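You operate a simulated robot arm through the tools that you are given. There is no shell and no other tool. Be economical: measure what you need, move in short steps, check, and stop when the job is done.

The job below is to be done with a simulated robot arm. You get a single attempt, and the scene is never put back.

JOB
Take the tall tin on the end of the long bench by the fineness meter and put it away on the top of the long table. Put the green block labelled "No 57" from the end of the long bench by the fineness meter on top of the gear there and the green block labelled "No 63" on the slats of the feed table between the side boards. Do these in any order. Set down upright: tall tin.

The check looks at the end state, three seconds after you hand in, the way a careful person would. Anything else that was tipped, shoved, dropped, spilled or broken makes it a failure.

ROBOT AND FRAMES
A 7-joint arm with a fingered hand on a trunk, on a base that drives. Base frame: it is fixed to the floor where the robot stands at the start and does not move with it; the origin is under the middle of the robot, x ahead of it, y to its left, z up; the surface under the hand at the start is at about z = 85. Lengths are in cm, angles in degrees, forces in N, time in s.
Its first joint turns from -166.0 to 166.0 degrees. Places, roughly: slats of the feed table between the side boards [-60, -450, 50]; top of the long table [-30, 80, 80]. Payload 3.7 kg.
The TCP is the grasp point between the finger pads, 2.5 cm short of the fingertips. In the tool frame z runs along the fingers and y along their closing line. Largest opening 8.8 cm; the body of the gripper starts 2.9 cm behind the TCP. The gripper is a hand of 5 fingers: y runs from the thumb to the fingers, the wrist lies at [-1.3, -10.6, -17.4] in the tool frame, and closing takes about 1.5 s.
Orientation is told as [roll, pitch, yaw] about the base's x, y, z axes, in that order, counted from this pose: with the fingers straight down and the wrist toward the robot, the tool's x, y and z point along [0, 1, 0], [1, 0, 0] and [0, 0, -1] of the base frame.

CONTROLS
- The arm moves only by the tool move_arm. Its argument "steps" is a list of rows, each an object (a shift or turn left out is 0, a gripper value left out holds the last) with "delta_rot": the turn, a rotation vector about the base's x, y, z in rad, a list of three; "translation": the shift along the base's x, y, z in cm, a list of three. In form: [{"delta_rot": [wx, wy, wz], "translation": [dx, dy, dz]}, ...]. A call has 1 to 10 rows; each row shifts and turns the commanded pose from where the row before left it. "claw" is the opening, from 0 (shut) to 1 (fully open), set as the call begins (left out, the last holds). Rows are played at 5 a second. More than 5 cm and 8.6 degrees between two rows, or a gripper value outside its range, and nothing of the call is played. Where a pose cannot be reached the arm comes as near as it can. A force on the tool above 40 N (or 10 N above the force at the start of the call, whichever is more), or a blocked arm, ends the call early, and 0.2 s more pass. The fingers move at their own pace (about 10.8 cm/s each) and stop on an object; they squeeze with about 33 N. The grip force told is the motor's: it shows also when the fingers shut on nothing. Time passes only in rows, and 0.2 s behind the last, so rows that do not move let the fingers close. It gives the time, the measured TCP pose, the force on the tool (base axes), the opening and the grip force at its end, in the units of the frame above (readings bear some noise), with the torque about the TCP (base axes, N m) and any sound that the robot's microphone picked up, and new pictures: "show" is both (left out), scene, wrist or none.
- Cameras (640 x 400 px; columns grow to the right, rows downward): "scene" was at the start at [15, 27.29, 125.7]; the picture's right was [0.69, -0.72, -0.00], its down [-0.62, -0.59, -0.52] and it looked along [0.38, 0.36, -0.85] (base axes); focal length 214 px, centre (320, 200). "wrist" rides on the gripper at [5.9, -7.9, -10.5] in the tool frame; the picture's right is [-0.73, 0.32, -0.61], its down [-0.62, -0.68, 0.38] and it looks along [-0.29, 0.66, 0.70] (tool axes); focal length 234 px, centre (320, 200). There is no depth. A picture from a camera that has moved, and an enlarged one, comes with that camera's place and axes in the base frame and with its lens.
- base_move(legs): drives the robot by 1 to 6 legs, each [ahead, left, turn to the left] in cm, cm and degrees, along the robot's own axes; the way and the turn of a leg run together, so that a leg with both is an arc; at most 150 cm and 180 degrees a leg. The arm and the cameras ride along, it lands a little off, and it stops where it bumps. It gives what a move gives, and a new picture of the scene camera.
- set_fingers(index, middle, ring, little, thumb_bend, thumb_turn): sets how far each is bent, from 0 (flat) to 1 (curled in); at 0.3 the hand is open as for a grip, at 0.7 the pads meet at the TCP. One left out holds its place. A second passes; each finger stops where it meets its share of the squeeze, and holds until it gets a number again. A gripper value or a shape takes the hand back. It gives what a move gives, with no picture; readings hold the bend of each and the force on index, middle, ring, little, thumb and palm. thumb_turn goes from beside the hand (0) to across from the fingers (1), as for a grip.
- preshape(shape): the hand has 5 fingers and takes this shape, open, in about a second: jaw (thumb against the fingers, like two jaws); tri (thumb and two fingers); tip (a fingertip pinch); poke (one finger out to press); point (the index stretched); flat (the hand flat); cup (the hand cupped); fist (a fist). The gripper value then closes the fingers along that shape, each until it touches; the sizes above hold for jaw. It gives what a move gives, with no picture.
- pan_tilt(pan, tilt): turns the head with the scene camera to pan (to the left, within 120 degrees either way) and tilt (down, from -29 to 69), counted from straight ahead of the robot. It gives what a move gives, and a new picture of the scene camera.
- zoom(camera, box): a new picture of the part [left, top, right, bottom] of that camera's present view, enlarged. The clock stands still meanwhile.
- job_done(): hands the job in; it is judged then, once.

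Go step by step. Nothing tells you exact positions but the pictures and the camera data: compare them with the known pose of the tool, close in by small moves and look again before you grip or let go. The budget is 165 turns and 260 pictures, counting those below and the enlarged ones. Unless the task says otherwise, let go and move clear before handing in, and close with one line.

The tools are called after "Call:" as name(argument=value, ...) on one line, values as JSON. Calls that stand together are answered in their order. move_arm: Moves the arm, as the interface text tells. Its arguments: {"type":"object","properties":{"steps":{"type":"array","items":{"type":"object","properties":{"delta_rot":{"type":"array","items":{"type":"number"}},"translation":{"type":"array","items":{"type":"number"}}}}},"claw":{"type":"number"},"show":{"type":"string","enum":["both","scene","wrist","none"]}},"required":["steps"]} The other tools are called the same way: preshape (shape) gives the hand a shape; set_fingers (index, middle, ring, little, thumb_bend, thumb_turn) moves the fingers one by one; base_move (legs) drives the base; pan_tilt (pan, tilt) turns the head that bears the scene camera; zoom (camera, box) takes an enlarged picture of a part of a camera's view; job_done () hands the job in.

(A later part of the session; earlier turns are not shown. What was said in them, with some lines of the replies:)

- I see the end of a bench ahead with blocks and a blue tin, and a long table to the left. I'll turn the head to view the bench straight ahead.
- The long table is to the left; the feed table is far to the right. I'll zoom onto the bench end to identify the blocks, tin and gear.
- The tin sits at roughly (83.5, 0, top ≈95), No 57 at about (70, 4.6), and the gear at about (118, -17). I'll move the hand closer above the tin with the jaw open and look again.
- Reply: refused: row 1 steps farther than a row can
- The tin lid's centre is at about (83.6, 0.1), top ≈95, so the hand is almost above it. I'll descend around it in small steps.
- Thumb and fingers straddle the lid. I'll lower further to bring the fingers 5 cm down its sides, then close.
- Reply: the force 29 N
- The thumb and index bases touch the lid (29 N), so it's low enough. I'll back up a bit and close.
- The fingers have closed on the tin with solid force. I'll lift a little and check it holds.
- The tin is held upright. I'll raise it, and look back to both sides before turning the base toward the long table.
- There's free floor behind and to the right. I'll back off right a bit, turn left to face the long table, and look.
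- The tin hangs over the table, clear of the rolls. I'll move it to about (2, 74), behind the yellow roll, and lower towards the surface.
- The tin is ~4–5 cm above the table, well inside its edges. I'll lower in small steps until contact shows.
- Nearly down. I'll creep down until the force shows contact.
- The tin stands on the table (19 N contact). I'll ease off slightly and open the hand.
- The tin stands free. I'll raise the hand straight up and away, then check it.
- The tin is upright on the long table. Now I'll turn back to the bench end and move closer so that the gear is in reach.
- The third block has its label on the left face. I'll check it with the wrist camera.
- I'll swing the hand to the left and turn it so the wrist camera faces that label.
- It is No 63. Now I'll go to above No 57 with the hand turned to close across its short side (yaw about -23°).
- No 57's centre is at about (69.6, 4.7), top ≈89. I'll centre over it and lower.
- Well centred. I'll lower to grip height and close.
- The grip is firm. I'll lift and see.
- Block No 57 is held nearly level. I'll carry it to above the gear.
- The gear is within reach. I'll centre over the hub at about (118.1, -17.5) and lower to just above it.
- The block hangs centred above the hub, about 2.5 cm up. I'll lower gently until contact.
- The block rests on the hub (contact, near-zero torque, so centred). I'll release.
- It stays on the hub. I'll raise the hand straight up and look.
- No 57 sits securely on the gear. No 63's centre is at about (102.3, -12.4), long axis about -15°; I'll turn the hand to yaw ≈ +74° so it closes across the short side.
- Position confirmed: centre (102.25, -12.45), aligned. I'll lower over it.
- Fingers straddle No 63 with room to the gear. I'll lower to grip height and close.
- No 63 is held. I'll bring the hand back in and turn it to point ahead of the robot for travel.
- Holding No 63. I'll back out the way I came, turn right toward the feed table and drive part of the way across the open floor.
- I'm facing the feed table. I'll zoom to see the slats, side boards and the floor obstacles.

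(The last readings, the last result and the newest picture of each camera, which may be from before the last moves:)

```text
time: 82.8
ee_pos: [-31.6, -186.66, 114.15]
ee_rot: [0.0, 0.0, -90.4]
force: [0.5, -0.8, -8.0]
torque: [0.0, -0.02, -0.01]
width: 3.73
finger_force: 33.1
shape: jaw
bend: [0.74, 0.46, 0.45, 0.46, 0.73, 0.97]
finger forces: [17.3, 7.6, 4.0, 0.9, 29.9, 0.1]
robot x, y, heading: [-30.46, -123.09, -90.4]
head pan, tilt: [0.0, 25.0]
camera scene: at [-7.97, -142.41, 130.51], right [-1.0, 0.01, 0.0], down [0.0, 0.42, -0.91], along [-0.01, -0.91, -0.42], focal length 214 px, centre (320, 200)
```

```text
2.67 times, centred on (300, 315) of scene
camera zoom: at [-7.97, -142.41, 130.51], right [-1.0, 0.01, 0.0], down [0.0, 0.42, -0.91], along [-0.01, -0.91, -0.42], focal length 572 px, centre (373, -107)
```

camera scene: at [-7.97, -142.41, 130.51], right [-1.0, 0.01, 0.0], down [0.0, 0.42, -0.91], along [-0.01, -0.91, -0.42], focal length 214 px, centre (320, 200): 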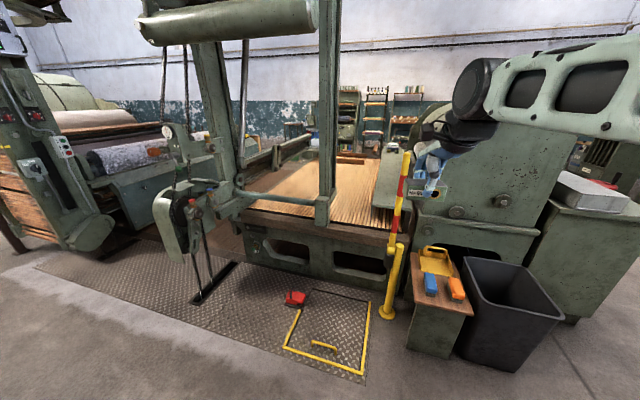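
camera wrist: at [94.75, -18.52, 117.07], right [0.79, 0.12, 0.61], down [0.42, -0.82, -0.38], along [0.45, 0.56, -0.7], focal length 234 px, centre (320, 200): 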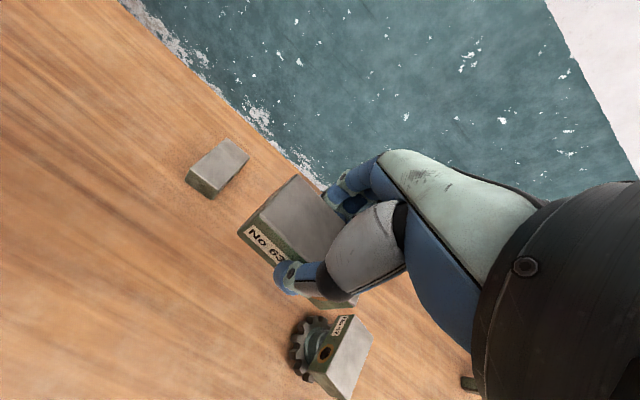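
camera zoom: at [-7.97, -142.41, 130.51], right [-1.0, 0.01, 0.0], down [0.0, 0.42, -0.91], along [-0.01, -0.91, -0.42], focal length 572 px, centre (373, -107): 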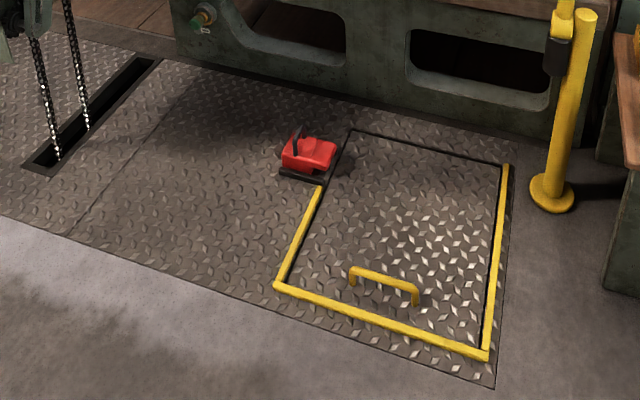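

I'll zoom on the far end of the slats, where the given place lies.

Call:
zoom(camera="scene", box=[300, 110, 420, 185])

Call:
zoom(camera="scene", box=[220, 110, 340, 185])

Call:
pan_tilt(pan=-45, tilt=15)

Call:
pan_tilt(pan=40, tilt=15)

```text
5.33 times, centred on (360, 148) of scene
camera zoom: at [-7.97, -142.41, 130.51], right [-1.0, 0.01, 0.0], down [0.0, 0.42, -0.91], along [-0.01, -0.91, -0.42], focal length 1144 px, centre (107, 480)
```

zoom: 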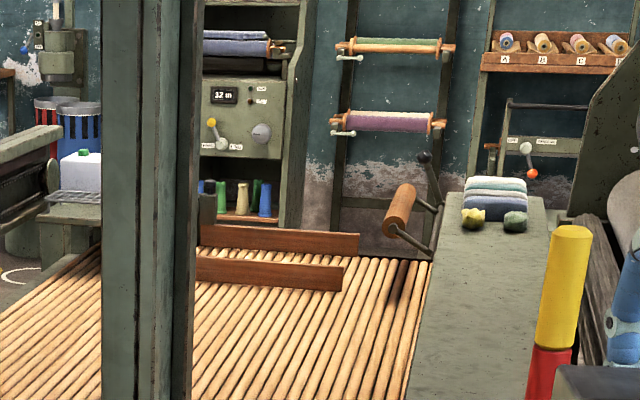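

```text
5.33 times, centred on (280, 148) of scene
camera zoom: at [-7.97, -142.41, 130.51], right [-1.0, 0.01, 0.0], down [0.0, 0.42, -0.91], along [-0.01, -0.91, -0.42], focal length 1144 px, centre (533, 480)
```

zoom: 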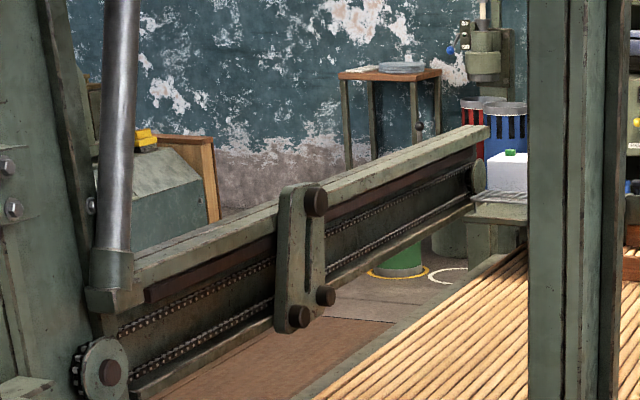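

```text
time: 83.9
ee_pos: [-31.68, -186.72, 114.18]
ee_rot: [0.1, -0.1, -90.4]
force: [0.4, 0.6, -7.6]
torque: [0.01, -0.03, -0.02]
width: 3.77
finger_force: 33.1
shape: jaw
bend: [0.74, 0.46, 0.45, 0.46, 0.73, 0.97]
finger forces: [17.3, 7.7, 4.0, 0.9, 29.9, 0.0]
robot x, y, heading: [-30.28, -123.24, -90.3]
head pan, tilt: [-45.0, 15.0]
camera scene: at [-14.54, -139.75, 132.13], right [-0.7, 0.71, 0.0], down [0.18, 0.18, -0.97], along [-0.69, -0.68, -0.26], focal length 214 px, centre (320, 200)
```

scene: 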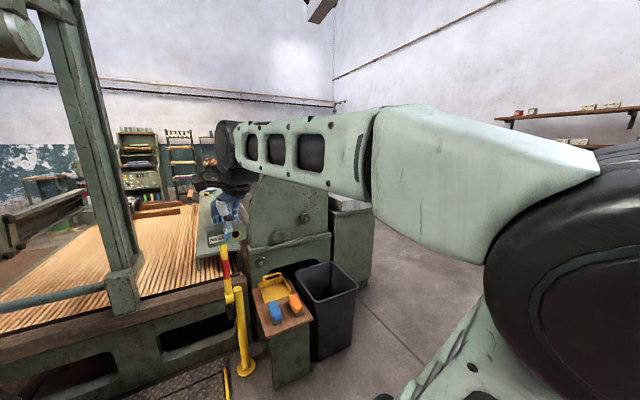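

```text
time: 85.5
ee_pos: [-31.76, -186.7, 114.08]
ee_rot: [0.0, 0.0, -90.2]
force: [-1.1, -0.1, -7.3]
torque: [0.03, 0.01, 0.01]
width: 3.73
finger_force: 32.9
shape: jaw
bend: [0.74, 0.46, 0.45, 0.46, 0.73, 0.97]
finger forces: [17.4, 7.6, 4.0, 0.9, 29.9, 0.1]
robot x, y, heading: [-30.23, -123.07, -90.5]
head pan, tilt: [40.0, 15.0]
camera scene: at [-1.94, -140.41, 132.14], right [-0.77, -0.64, 0.0], down [-0.16, 0.2, -0.97], along [0.61, -0.75, -0.26], focal length 214 px, centre (320, 200)
```

scene: 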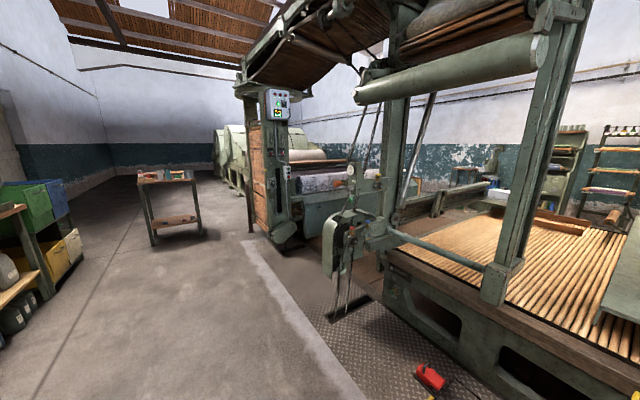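

The target is the strip of slats between the two upright brown boards at about (-60, -455), far from this end. I'll go around the machine on its right side, driving sideways over the free floor, and look.

Call:
base_move(legs=[[0, -100, 0], [0, -95, 0]])

Call:
pan_tilt(pan=15, tilt=15)

```text
time: 95.2
ee_pos: [-228.4, -182.33, 114.15]
ee_rot: [0.0, 0.0, -91.2]
force: [-0.5, 0.5, -7.9]
torque: [0.01, 0.02, 0.0]
width: 3.77
finger_force: 33.3
shape: jaw
bend: [0.74, 0.46, 0.45, 0.46, 0.73, 0.97]
finger forces: [17.3, 7.6, 3.9, 0.9, 30.0, 0.1]
robot x, y, heading: [-225.97, -118.46, -91.3]
head pan, tilt: [40.0, 15.0]
camera scene: at [-197.87, -136.5, 132.14], right [-0.78, -0.62, 0.0], down [-0.16, 0.2, -0.97], along [0.6, -0.76, -0.26], focal length 214 px, centre (320, 200)
```

scene: 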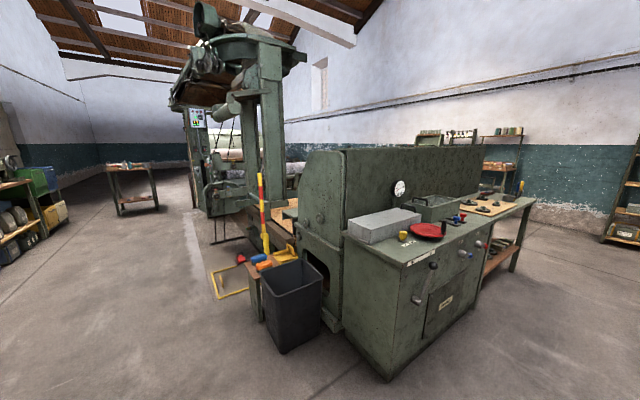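

```text
time: 96.1
ee_pos: [-228.37, -182.28, 114.28]
ee_rot: [0.0, 0.0, -91.2]
force: [0.6, 1.0, -7.8]
torque: [0.02, -0.02, -0.01]
width: 3.76
finger_force: 33.0
shape: jaw
bend: [0.74, 0.46, 0.45, 0.46, 0.73, 0.97]
finger forces: [17.5, 7.6, 4.0, 0.8, 29.8, 0.0]
robot x, y, heading: [-225.81, -118.61, -91.3]
head pan, tilt: [15.0, 15.0]
camera scene: at [-201.5, -138.28, 132.13], right [-0.97, -0.24, 0.0], down [-0.06, 0.25, -0.97], along [0.23, -0.94, -0.26], focal length 214 px, centre (320, 200)
```

scene: 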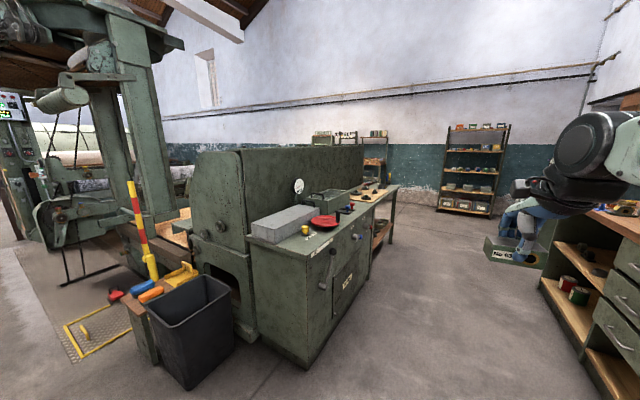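

There's a corridor on the right of the machine leading to open floor behind the feed table. I'll turn parallel to it and drive down it.

Call:
base_move(legs=[[0, 0, -16], [115, 0, 0], [115, 0, 0]])

Call:
pan_tilt(pan=40, tilt=20)

```text
time: 108.3
ee_pos: [-312.87, -397.19, 114.26]
ee_rot: [0.0, 0.0, -106.9]
force: [-0.1, 0.2, -7.5]
torque: [0.03, -0.04, -0.02]
width: 3.76
finger_force: 33.4
shape: jaw
bend: [0.74, 0.46, 0.46, 0.46, 0.73, 0.97]
finger forces: [17.4, 7.5, 3.9, 0.8, 29.7, 0.1]
robot x, y, heading: [-293.73, -336.32, -107.1]
head pan, tilt: [15.0, 15.0]
camera scene: at [-275.17, -361.92, 132.13], right [-1.0, 0.03, 0.0], down [0.01, 0.26, -0.97], along [-0.03, -0.97, -0.26], focal length 214 px, centre (320, 200)
```

scene: 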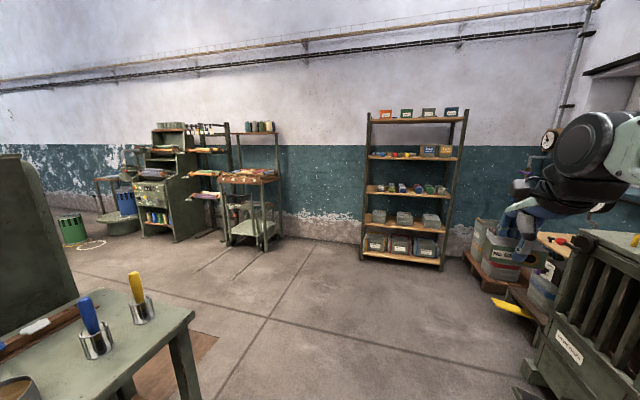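

```text
time: 109.2
ee_pos: [-312.78, -397.14, 114.21]
ee_rot: [0.1, 0.1, -106.7]
force: [-0.3, 0.1, -7.4]
torque: [0.02, 0.0, -0.03]
width: 3.72
finger_force: 32.8
shape: jaw
bend: [0.74, 0.46, 0.46, 0.46, 0.73, 0.97]
finger forces: [17.5, 7.5, 4.0, 0.8, 30.0, 0.0]
robot x, y, heading: [-293.74, -336.62, -107.2]
head pan, tilt: [40.0, 20.0]
camera scene: at [-271.21, -361.16, 131.32], right [-0.92, -0.39, 0.0], down [-0.13, 0.31, -0.94], along [0.37, -0.87, -0.34], focal length 214 px, centre (320, 200)
```

scene: 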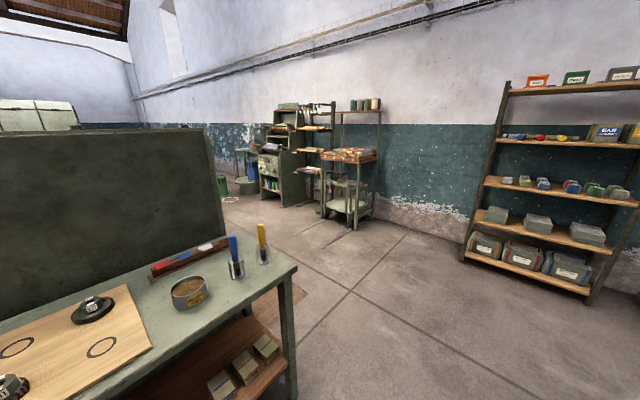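

Open floor behind. I'll drive further, turn left toward the back end of the feed table and look.

Call:
base_move(legs=[[132, 0, 0], [0, 0, 90]])

Call:
pan_tilt(pan=10, tilt=22)

```text
time: 119.6
ee_pos: [-273.6, -484.33, 114.0]
ee_rot: [0.0, 0.1, -19.2]
force: [0.7, 0.7, -7.1]
torque: [0.0, 0.06, 0.0]
width: 3.71
finger_force: 33.4
shape: jaw
bend: [0.74, 0.46, 0.46, 0.46, 0.73, 0.97]
finger forces: [17.5, 7.5, 3.9, 0.5, 29.2, 0.0]
robot x, y, heading: [-333.02, -462.38, -19.4]
head pan, tilt: [40.0, 20.0]
camera scene: at [-307.75, -441.26, 131.32], right [0.35, -0.94, 0.0], down [-0.32, -0.12, -0.94], along [0.88, 0.33, -0.34], focal length 214 px, centre (320, 200)
```

scene: 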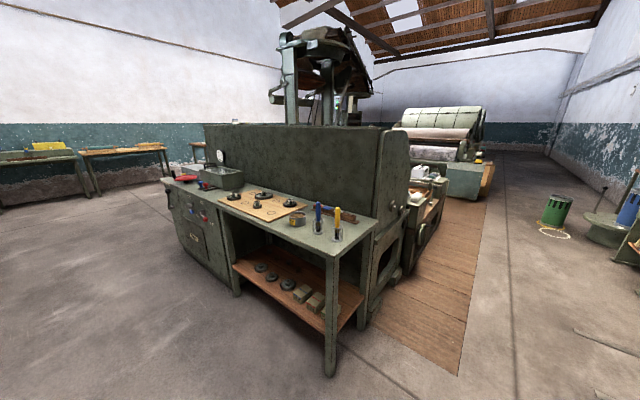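

```text
time: 120.5
ee_pos: [-273.67, -484.48, 114.31]
ee_rot: [0.0, 0.1, -19.2]
force: [0.0, -0.2, -6.6]
torque: [-0.03, 0.0, 0.02]
width: 3.68
finger_force: 33.3
shape: jaw
bend: [0.74, 0.46, 0.46, 0.46, 0.73, 0.97]
finger forces: [17.6, 7.3, 3.8, 0.5, 29.6, 0.1]
robot x, y, heading: [-333.35, -462.47, -19.2]
head pan, tilt: [10.0, 22.0]
camera scene: at [-307.31, -446.05, 131.0], right [-0.16, -0.99, 0.0], down [-0.37, 0.06, -0.93], along [0.91, -0.15, -0.37], focal length 214 px, centre (320, 200)
```

scene: 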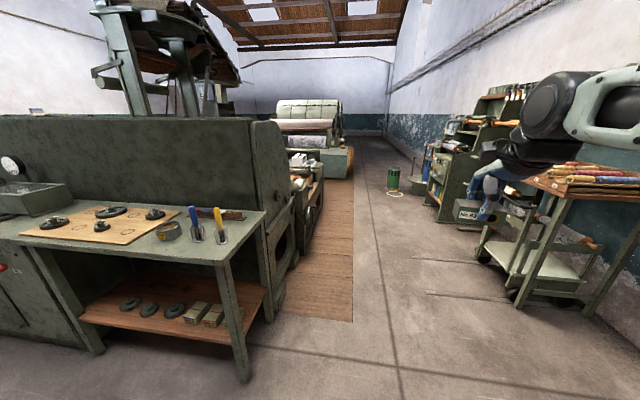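

Call:
zoom(camera="scene", box=[240, 130, 400, 230])

Call:
zoom(camera="scene", box=[240, 230, 400, 330])

```text
4.00 times, centred on (320, 180) of scene
camera zoom: at [-307.31, -446.05, 131.0], right [-0.16, -0.99, 0.0], down [-0.37, 0.06, -0.93], along [0.91, -0.15, -0.37], focal length 858 px, centre (320, 280)
```

zoom: 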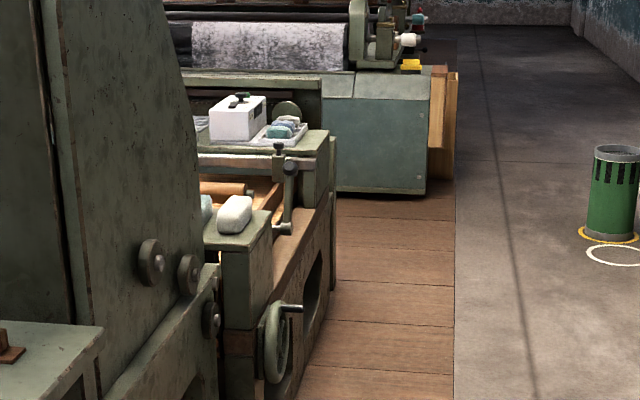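

```text
4.00 times, centred on (320, 280) of scene
camera zoom: at [-307.31, -446.05, 131.0], right [-0.16, -0.99, 0.0], down [-0.37, 0.06, -0.93], along [0.91, -0.15, -0.37], focal length 858 px, centre (320, -120)
```

zoom: 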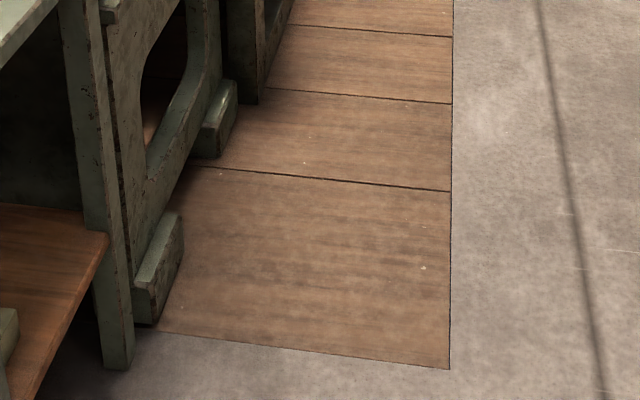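

The floorboards are flush and the aisle behind the feed table is clear. I'll drive along it to stand behind the bed's end, then turn to face it.

Call:
base_move(legs=[[130, 4, 0], [128, 3, 0], [0, 0, 91.5]])

Call:
pan_tilt(pan=0, tilt=45)

```text
time: 136.9
ee_pos: [-68.19, -478.72, 114.23]
ee_rot: [0.0, 0.1, 72.5]
force: [-0.6, 0.2, -7.3]
torque: [-0.03, 0.0, -0.03]
width: 3.73
finger_force: 33.0
shape: jaw
bend: [0.74, 0.47, 0.46, 0.46, 0.74, 0.97]
finger forces: [17.3, 7.4, 3.9, 0.5, 28.9, 0.0]
robot x, y, heading: [-88.78, -539.45, 72.7]
head pan, tilt: [10.0, 22.0]
camera scene: at [-105.43, -513.5, 131.0], right [0.99, -0.13, 0.0], down [-0.05, -0.37, -0.93], along [0.12, 0.92, -0.37], focal length 214 px, centre (320, 200)
```

scene: 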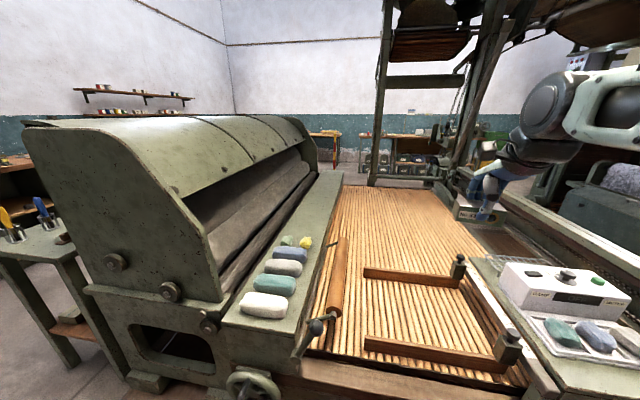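

```text
time: 137.8
ee_pos: [-68.16, -478.76, 114.13]
ee_rot: [0.0, 0.1, 72.5]
force: [0.8, 0.0, -6.9]
torque: [-0.05, 0.0, -0.04]
width: 3.67
finger_force: 33.1
shape: jaw
bend: [0.74, 0.47, 0.46, 0.46, 0.74, 0.97]
finger forces: [17.4, 7.5, 3.9, 0.4, 29.0, 0.0]
robot x, y, heading: [-88.5, -539.1, 72.3]
head pan, tilt: [0.0, 45.0]
camera scene: at [-104.2, -514.95, 127.46], right [0.95, -0.3, 0.0], down [-0.21, -0.67, -0.71], along [0.21, 0.67, -0.71], focal length 214 px, centre (320, 200)
```

scene: 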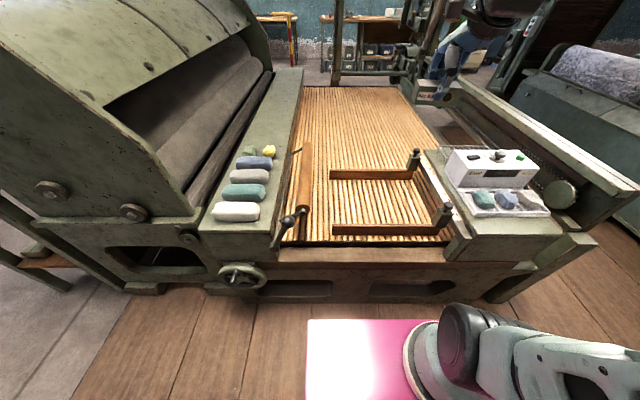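

The two brown side boards stand on the slats right in front, with a ~28 cm gap. I'll drive 10 cm closer, then bring the block over the gap.

Call:
base_move(legs=[[10, 0, 0]])

Call:
move_arm(steps=[{"translation": [2.6, 3.5, -2]}, {"translation": [2.6, 3.5, -2]}, {"translation": [2.6, 3.5, -2]}, {"translation": [2, 3, -3]}, {"translation": [0, 0, -5]}, {"translation": [0, 0, -5]}, {"translation": [0, 0, -5]}, {"translation": [0, 0, -5]}, {}])

```text
time: 138.9
ee_pos: [-65.17, -469.51, 114.07]
ee_rot: [0.0, 0.1, 72.6]
force: [0.6, 0.2, -6.2]
torque: [0.03, -0.02, 0.0]
width: 3.67
finger_force: 33.1
shape: jaw
bend: [0.74, 0.47, 0.46, 0.46, 0.74, 0.97]
finger forces: [17.3, 7.5, 4.2, 0.4, 29.3, 0.1]
robot x, y, heading: [-85.12, -529.67, 72.5]
head pan, tilt: [0.0, 45.0]
camera scene: at [-101.22, -505.61, 127.45], right [0.95, -0.3, 0.0], down [-0.21, -0.67, -0.71], along [0.21, 0.67, -0.71], focal length 214 px, centre (320, 200)
```

scene: 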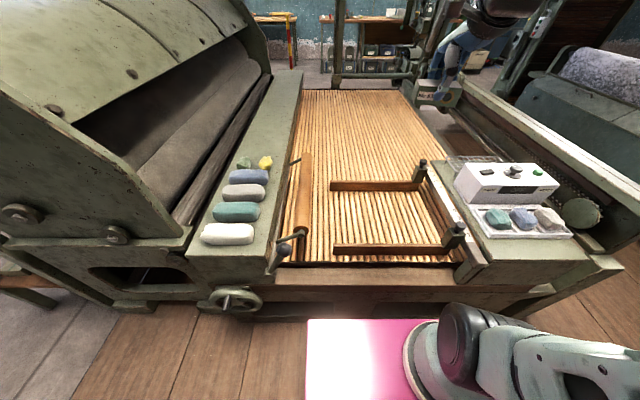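

```text
time: 140.9
ee_pos: [-55.51, -455.95, 85.03]
ee_rot: [0.0, 0.1, 72.5]
force: [0.3, -0.1, -7.4]
torque: [0.0, -0.02, 0.02]
width: 3.65
finger_force: 33.0
shape: jaw
bend: [0.74, 0.47, 0.46, 0.46, 0.74, 0.97]
finger forces: [17.3, 7.7, 4.1, 0.3, 29.4, 0.1]
robot x, y, heading: [-85.48, -529.8, 72.3]
head pan, tilt: [0.0, 45.0]
camera scene: at [-101.22, -505.61, 127.45], right [0.95, -0.3, 0.0], down [-0.21, -0.67, -0.71], along [0.21, 0.67, -0.71], focal length 214 px, centre (320, 200)
camera wrist: at [-63.56, -461.83, 95.6], right [0.79, 0.09, 0.61], down [0.39, -0.84, -0.38], along [0.47, 0.54, -0.7], focal length 234 px, centre (320, 200)
```

scene: 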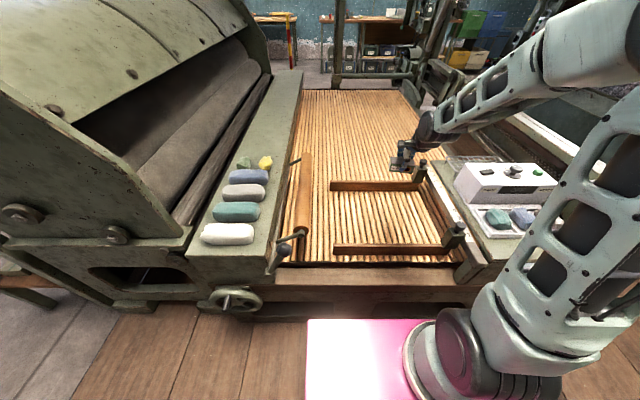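
wrist: 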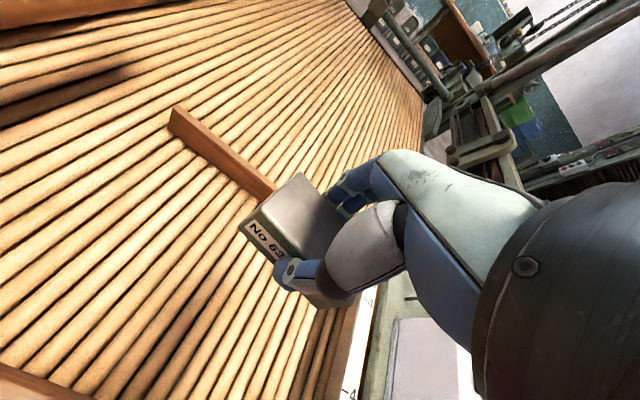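

The block is above the strip; boards at about y -426 and -468. I'll shift to about (-54, -452) and lower to just above the slats.

Call:
move_arm(steps=[{"translation": [1.5, 4.2, -1]}, {"translation": [0, 0, -5]}, {"translation": [0, 0, -5]}, {"translation": [0, 0, -5]}, {"translation": [0, 0, -4]}, {}])

```text
time: 142.3
ee_pos: [-53.93, -451.87, 65.06]
ee_rot: [0.0, 0.1, 72.5]
force: [0.2, -0.7, -7.1]
torque: [-0.01, -0.03, -0.01]
width: 3.68
finger_force: 33.1
shape: jaw
bend: [0.74, 0.47, 0.46, 0.46, 0.74, 0.97]
finger forces: [17.4, 7.7, 4.2, 0.4, 29.7, 0.1]
robot x, y, heading: [-85.46, -529.91, 72.2]
head pan, tilt: [0.0, 45.0]
camera scene: at [-101.22, -505.6, 127.45], right [0.95, -0.3, 0.0], down [-0.21, -0.67, -0.71], along [0.21, 0.67, -0.71], focal length 214 px, centre (320, 200)
camera wrist: at [-61.97, -457.65, 75.59], right [0.79, 0.09, 0.61], down [0.39, -0.84, -0.38], along [0.47, 0.54, -0.7], focal length 234 px, centre (320, 200)
```

scene: 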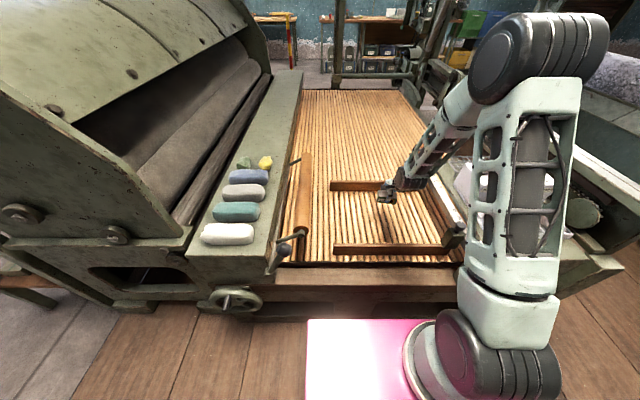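
wrist: 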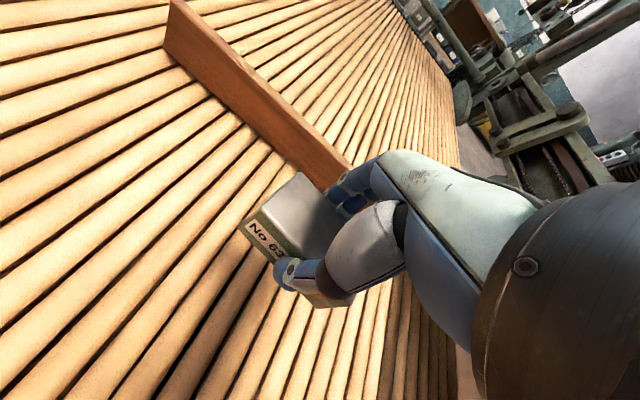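

Call:
move_arm(steps=[{"translation": [0, 0, -3]}, {"translation": [0, 0, -3]}, {}], show="wrist")

Call:
zoom(camera="scene", box=[320, 150, 480, 270])

```text
time: 143.1
ee_pos: [-53.85, -451.67, 59.04]
ee_rot: [0.0, 0.0, 72.5]
force: [-0.8, -0.2, -8.4]
torque: [-0.04, 0.0, 0.03]
width: 3.67
finger_force: 33.3
shape: jaw
bend: [0.74, 0.47, 0.46, 0.46, 0.74, 0.97]
finger forces: [17.3, 7.8, 4.2, 0.3, 29.8, 0.0]
robot x, y, heading: [-85.56, -529.68, 72.1]
head pan, tilt: [0.0, 45.0]
camera wrist: at [-61.89, -457.63, 69.55], right [0.79, 0.09, 0.61], down [0.39, -0.84, -0.38], along [0.47, 0.54, -0.7], focal length 234 px, centre (320, 200)
```

wrist: 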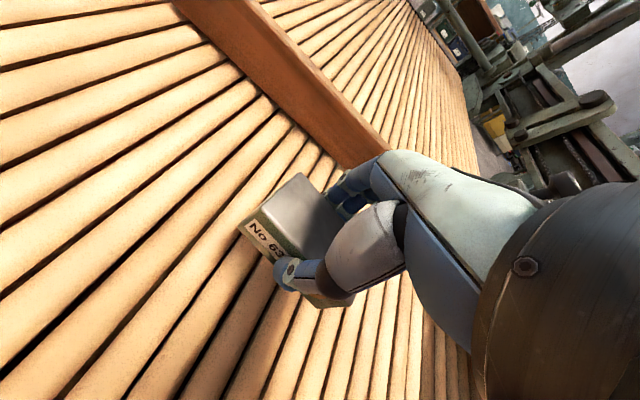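

```text
3.33 times, centred on (400, 210) of scene
camera zoom: at [-101.21, -505.6, 127.45], right [0.95, -0.3, 0.0], down [-0.21, -0.67, -0.71], along [0.21, 0.67, -0.71], focal length 715 px, centre (53, 167)
```

zoom: 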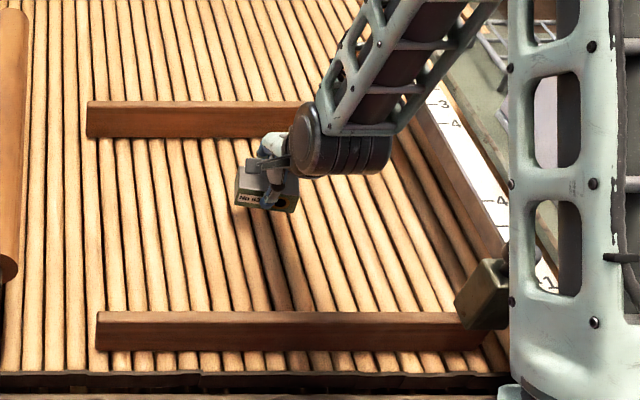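

Well between the boards with the long side across the slats. I'll creep down until contact.

Call:
move_arm(steps=[{"translation": [0, 0, -1.5]}, {"translation": [0, 0, -1]}, {"translation": [0, 0, -0.6]}, {"translation": [0, 0, -0.4]}, {"translation": [0, 0, -0.4]}, {}], show="none")

Call:
zoom(camera="scene", box=[350, 180, 430, 240])

```text
time: 144.5
ee_pos: [-53.91, -451.61, 55.3]
ee_rot: [0.0, 0.1, 72.6]
force: [-0.2, -0.7, -6.8]
torque: [-0.06, -0.01, 0.03]
width: 3.66
finger_force: 33.1
shape: jaw
bend: [0.74, 0.47, 0.46, 0.46, 0.74, 0.97]
finger forces: [17.3, 7.8, 4.2, 0.3, 29.7, 0.0]
robot x, y, heading: [-85.15, -529.67, 72.2]
head pan, tilt: [0.0, 45.0]
```

```text
6.67 times, centred on (390, 210) of scene
camera zoom: at [-101.21, -505.6, 127.45], right [0.95, -0.3, 0.0], down [-0.21, -0.67, -0.71], along [0.21, 0.67, -0.71], focal length 1430 px, centre (-147, 133)
```

zoom: 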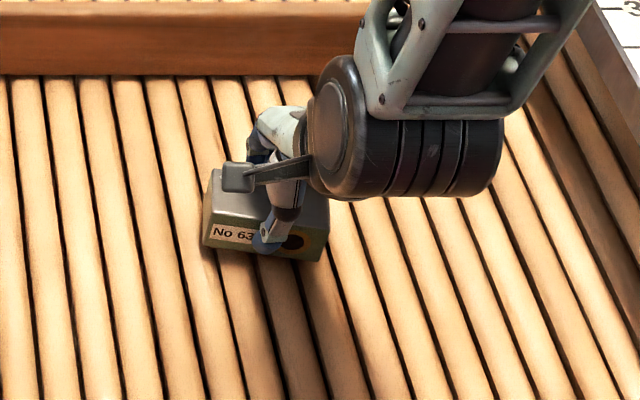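

Call:
move_arm(steps=[{"translation": [0, 0, -0.4]}, {"translation": [0, 0, -0.4]}, {"translation": [0, 0, -0.3]}, {"translation": [0, 0, -0.2]}, {}], show="none")

```text
time: 145.7
ee_pos: [-53.86, -451.76, 53.91]
ee_rot: [0.1, 0.1, 72.6]
force: [-0.3, -0.7, -7.0]
torque: [-0.02, -0.01, 0.0]
width: 3.65
finger_force: 33.1
shape: jaw
bend: [0.74, 0.47, 0.46, 0.46, 0.74, 0.97]
finger forces: [17.2, 7.8, 4.1, 0.4, 29.8, 0.0]
robot x, y, heading: [-85.44, -529.89, 72.2]
head pan, tilt: [0.0, 45.0]
```

Call:
move_arm(steps=[{"translation": [0, 0, -0.3]}, {"translation": [0, 0, -0.3]}, {"translation": [0, 0, -0.2]}, {}], show="none")

Call:
zoom(camera="scene", box=[350, 180, 430, 240])

```text
time: 146.6
ee_pos: [-53.97, -451.41, 53.53]
ee_rot: [0.0, -0.4, 72.5]
force: [-3.0, -7.8, 25.9]
torque: [-0.17, 0.09, 0.04]
width: 3.86
finger_force: 32.8
shape: jaw
bend: [0.75, 0.47, 0.47, 0.46, 0.74, 0.97]
finger forces: [16.0, 7.6, 4.0, 0.0, 36.7, 0.0]
robot x, y, heading: [-85.56, -529.79, 72.5]
head pan, tilt: [0.0, 45.0]
stopped in row 4: the force on the tool passed its limit at 41 N (the readings are from after the stop); the commanded pose is now the measured one
```

```text
6.67 times, centred on (390, 210) of scene
camera zoom: at [-101.27, -505.73, 127.47], right [0.95, -0.3, 0.0], down [-0.21, -0.67, -0.71], along [0.21, 0.67, -0.71], focal length 1430 px, centre (-147, 133)
```

zoom: 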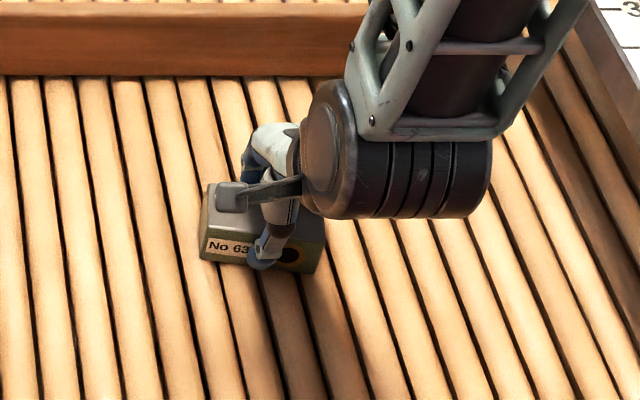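

The block is on the slats. I'll ease up a touch and release.

Call:
move_arm(steps=[{"translation": [0, 0, 0.2]}, {}], show="none")

Call:
move_arm(steps=[{}, {}, {}, {}, {}, {}], claw=1, show="none")

Call:
move_arm(steps=[{"translation": [0, 0, 1.5]}, {"translation": [0, 0, 3]}, {"translation": [0, 0, 4.5]}, {"translation": [0, 0, 4.5]}, {"translation": [0, 0, 4.5]}, {"translation": [0, 0, 4.5]}, {"translation": [0, 0, 4.5]}, {"translation": [-1, -3, 3.5]}, {"translation": [-1, -3, 3.5]}], show="both")

Call:
zoom(camera="scene", box=[320, 160, 448, 240])

```text
time: 147.2
ee_pos: [-53.95, -451.55, 53.66]
ee_rot: [0.1, -0.3, 72.4]
force: [-2.5, -3.7, 12.1]
torque: [-0.08, 0.09, 0.06]
width: 3.84
finger_force: 33.1
shape: jaw
bend: [0.75, 0.47, 0.47, 0.46, 0.74, 0.97]
finger forces: [17.4, 7.6, 4.0, 0.2, 33.7, 0.0]
robot x, y, heading: [-85.61, -529.85, 72.2]
head pan, tilt: [0.0, 45.0]
```

```text
time: 148.6
ee_pos: [-53.93, -451.64, 53.56]
ee_rot: [0.0, -0.2, 72.4]
force: [-0.3, 0.2, 0.0]
torque: [-0.02, 0.04, 0.0]
width: 8.75
finger_force: 0.1
shape: jaw
bend: [0.3, 0.3, 0.3, 0.3, 0.3, 0.98]
finger forces: [0.0, 0.0, 0.0, 0.1, 0.0, 0.0]
robot x, y, heading: [-85.18, -529.7, 72.2]
head pan, tilt: [0.0, 45.0]
```

```text
time: 150.6
ee_pos: [-55.84, -457.45, 87.57]
ee_rot: [0.0, -0.1, 72.4]
force: [-0.1, -0.6, -0.8]
torque: [0.0, -0.01, 0.01]
width: 8.77
finger_force: 0.0
shape: jaw
bend: [0.3, 0.3, 0.3, 0.3, 0.3, 0.98]
finger forces: [0.1, 0.0, 0.0, 0.1, 0.0, 0.1]
robot x, y, heading: [-85.22, -529.57, 72.2]
head pan, tilt: [0.0, 45.0]
camera scene: at [-101.22, -505.6, 127.45], right [0.95, -0.3, 0.0], down [-0.21, -0.67, -0.71], along [0.21, 0.67, -0.71], focal length 214 px, centre (320, 200)
camera wrist: at [-63.98, -463.45, 98.06], right [0.79, 0.09, 0.61], down [0.39, -0.84, -0.39], along [0.47, 0.54, -0.69], focal length 234 px, centre (320, 200)
```

scene: 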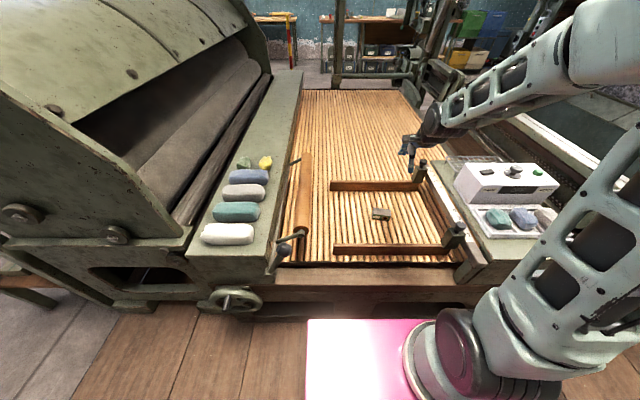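
wrist: 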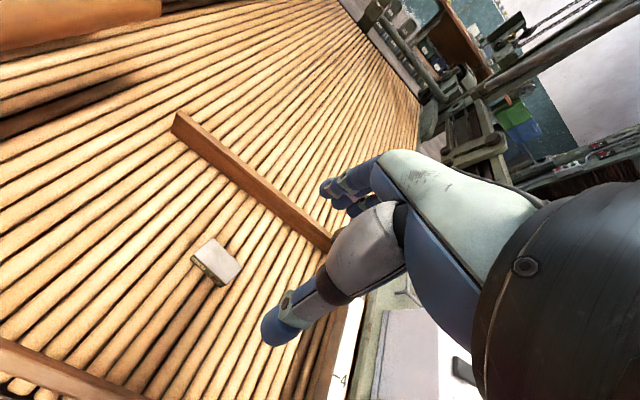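

```text
5.00 times, centred on (384, 200) of scene
camera zoom: at [-101.22, -505.6, 127.45], right [0.95, -0.3, 0.0], down [-0.21, -0.67, -0.71], along [0.21, 0.67, -0.71], focal length 1072 px, centre (0, 200)
```

zoom: 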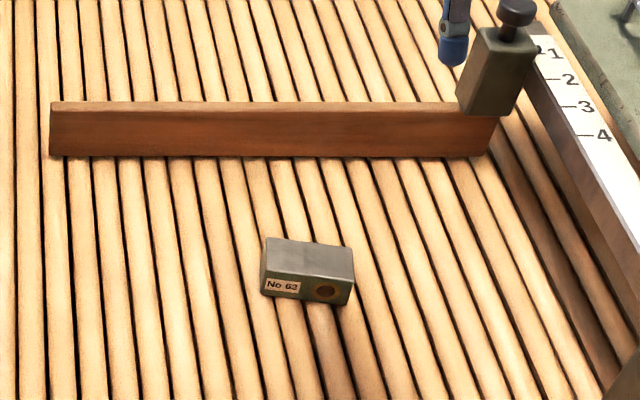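

No 63 lies flat on the slats between the boards, No 57 sits on the gear, and the tin stands upright on the long table. The hand is clear, so I'm handing in.

Call:
job_done()

```text
The job is handed in.
```

I handed the job in: the tall tin stands upright on the long table, No 57 sits on the gear, and No 63 lies on the feed-table slats between the side boards. I saw nothing else tipped, shoved or dropped.
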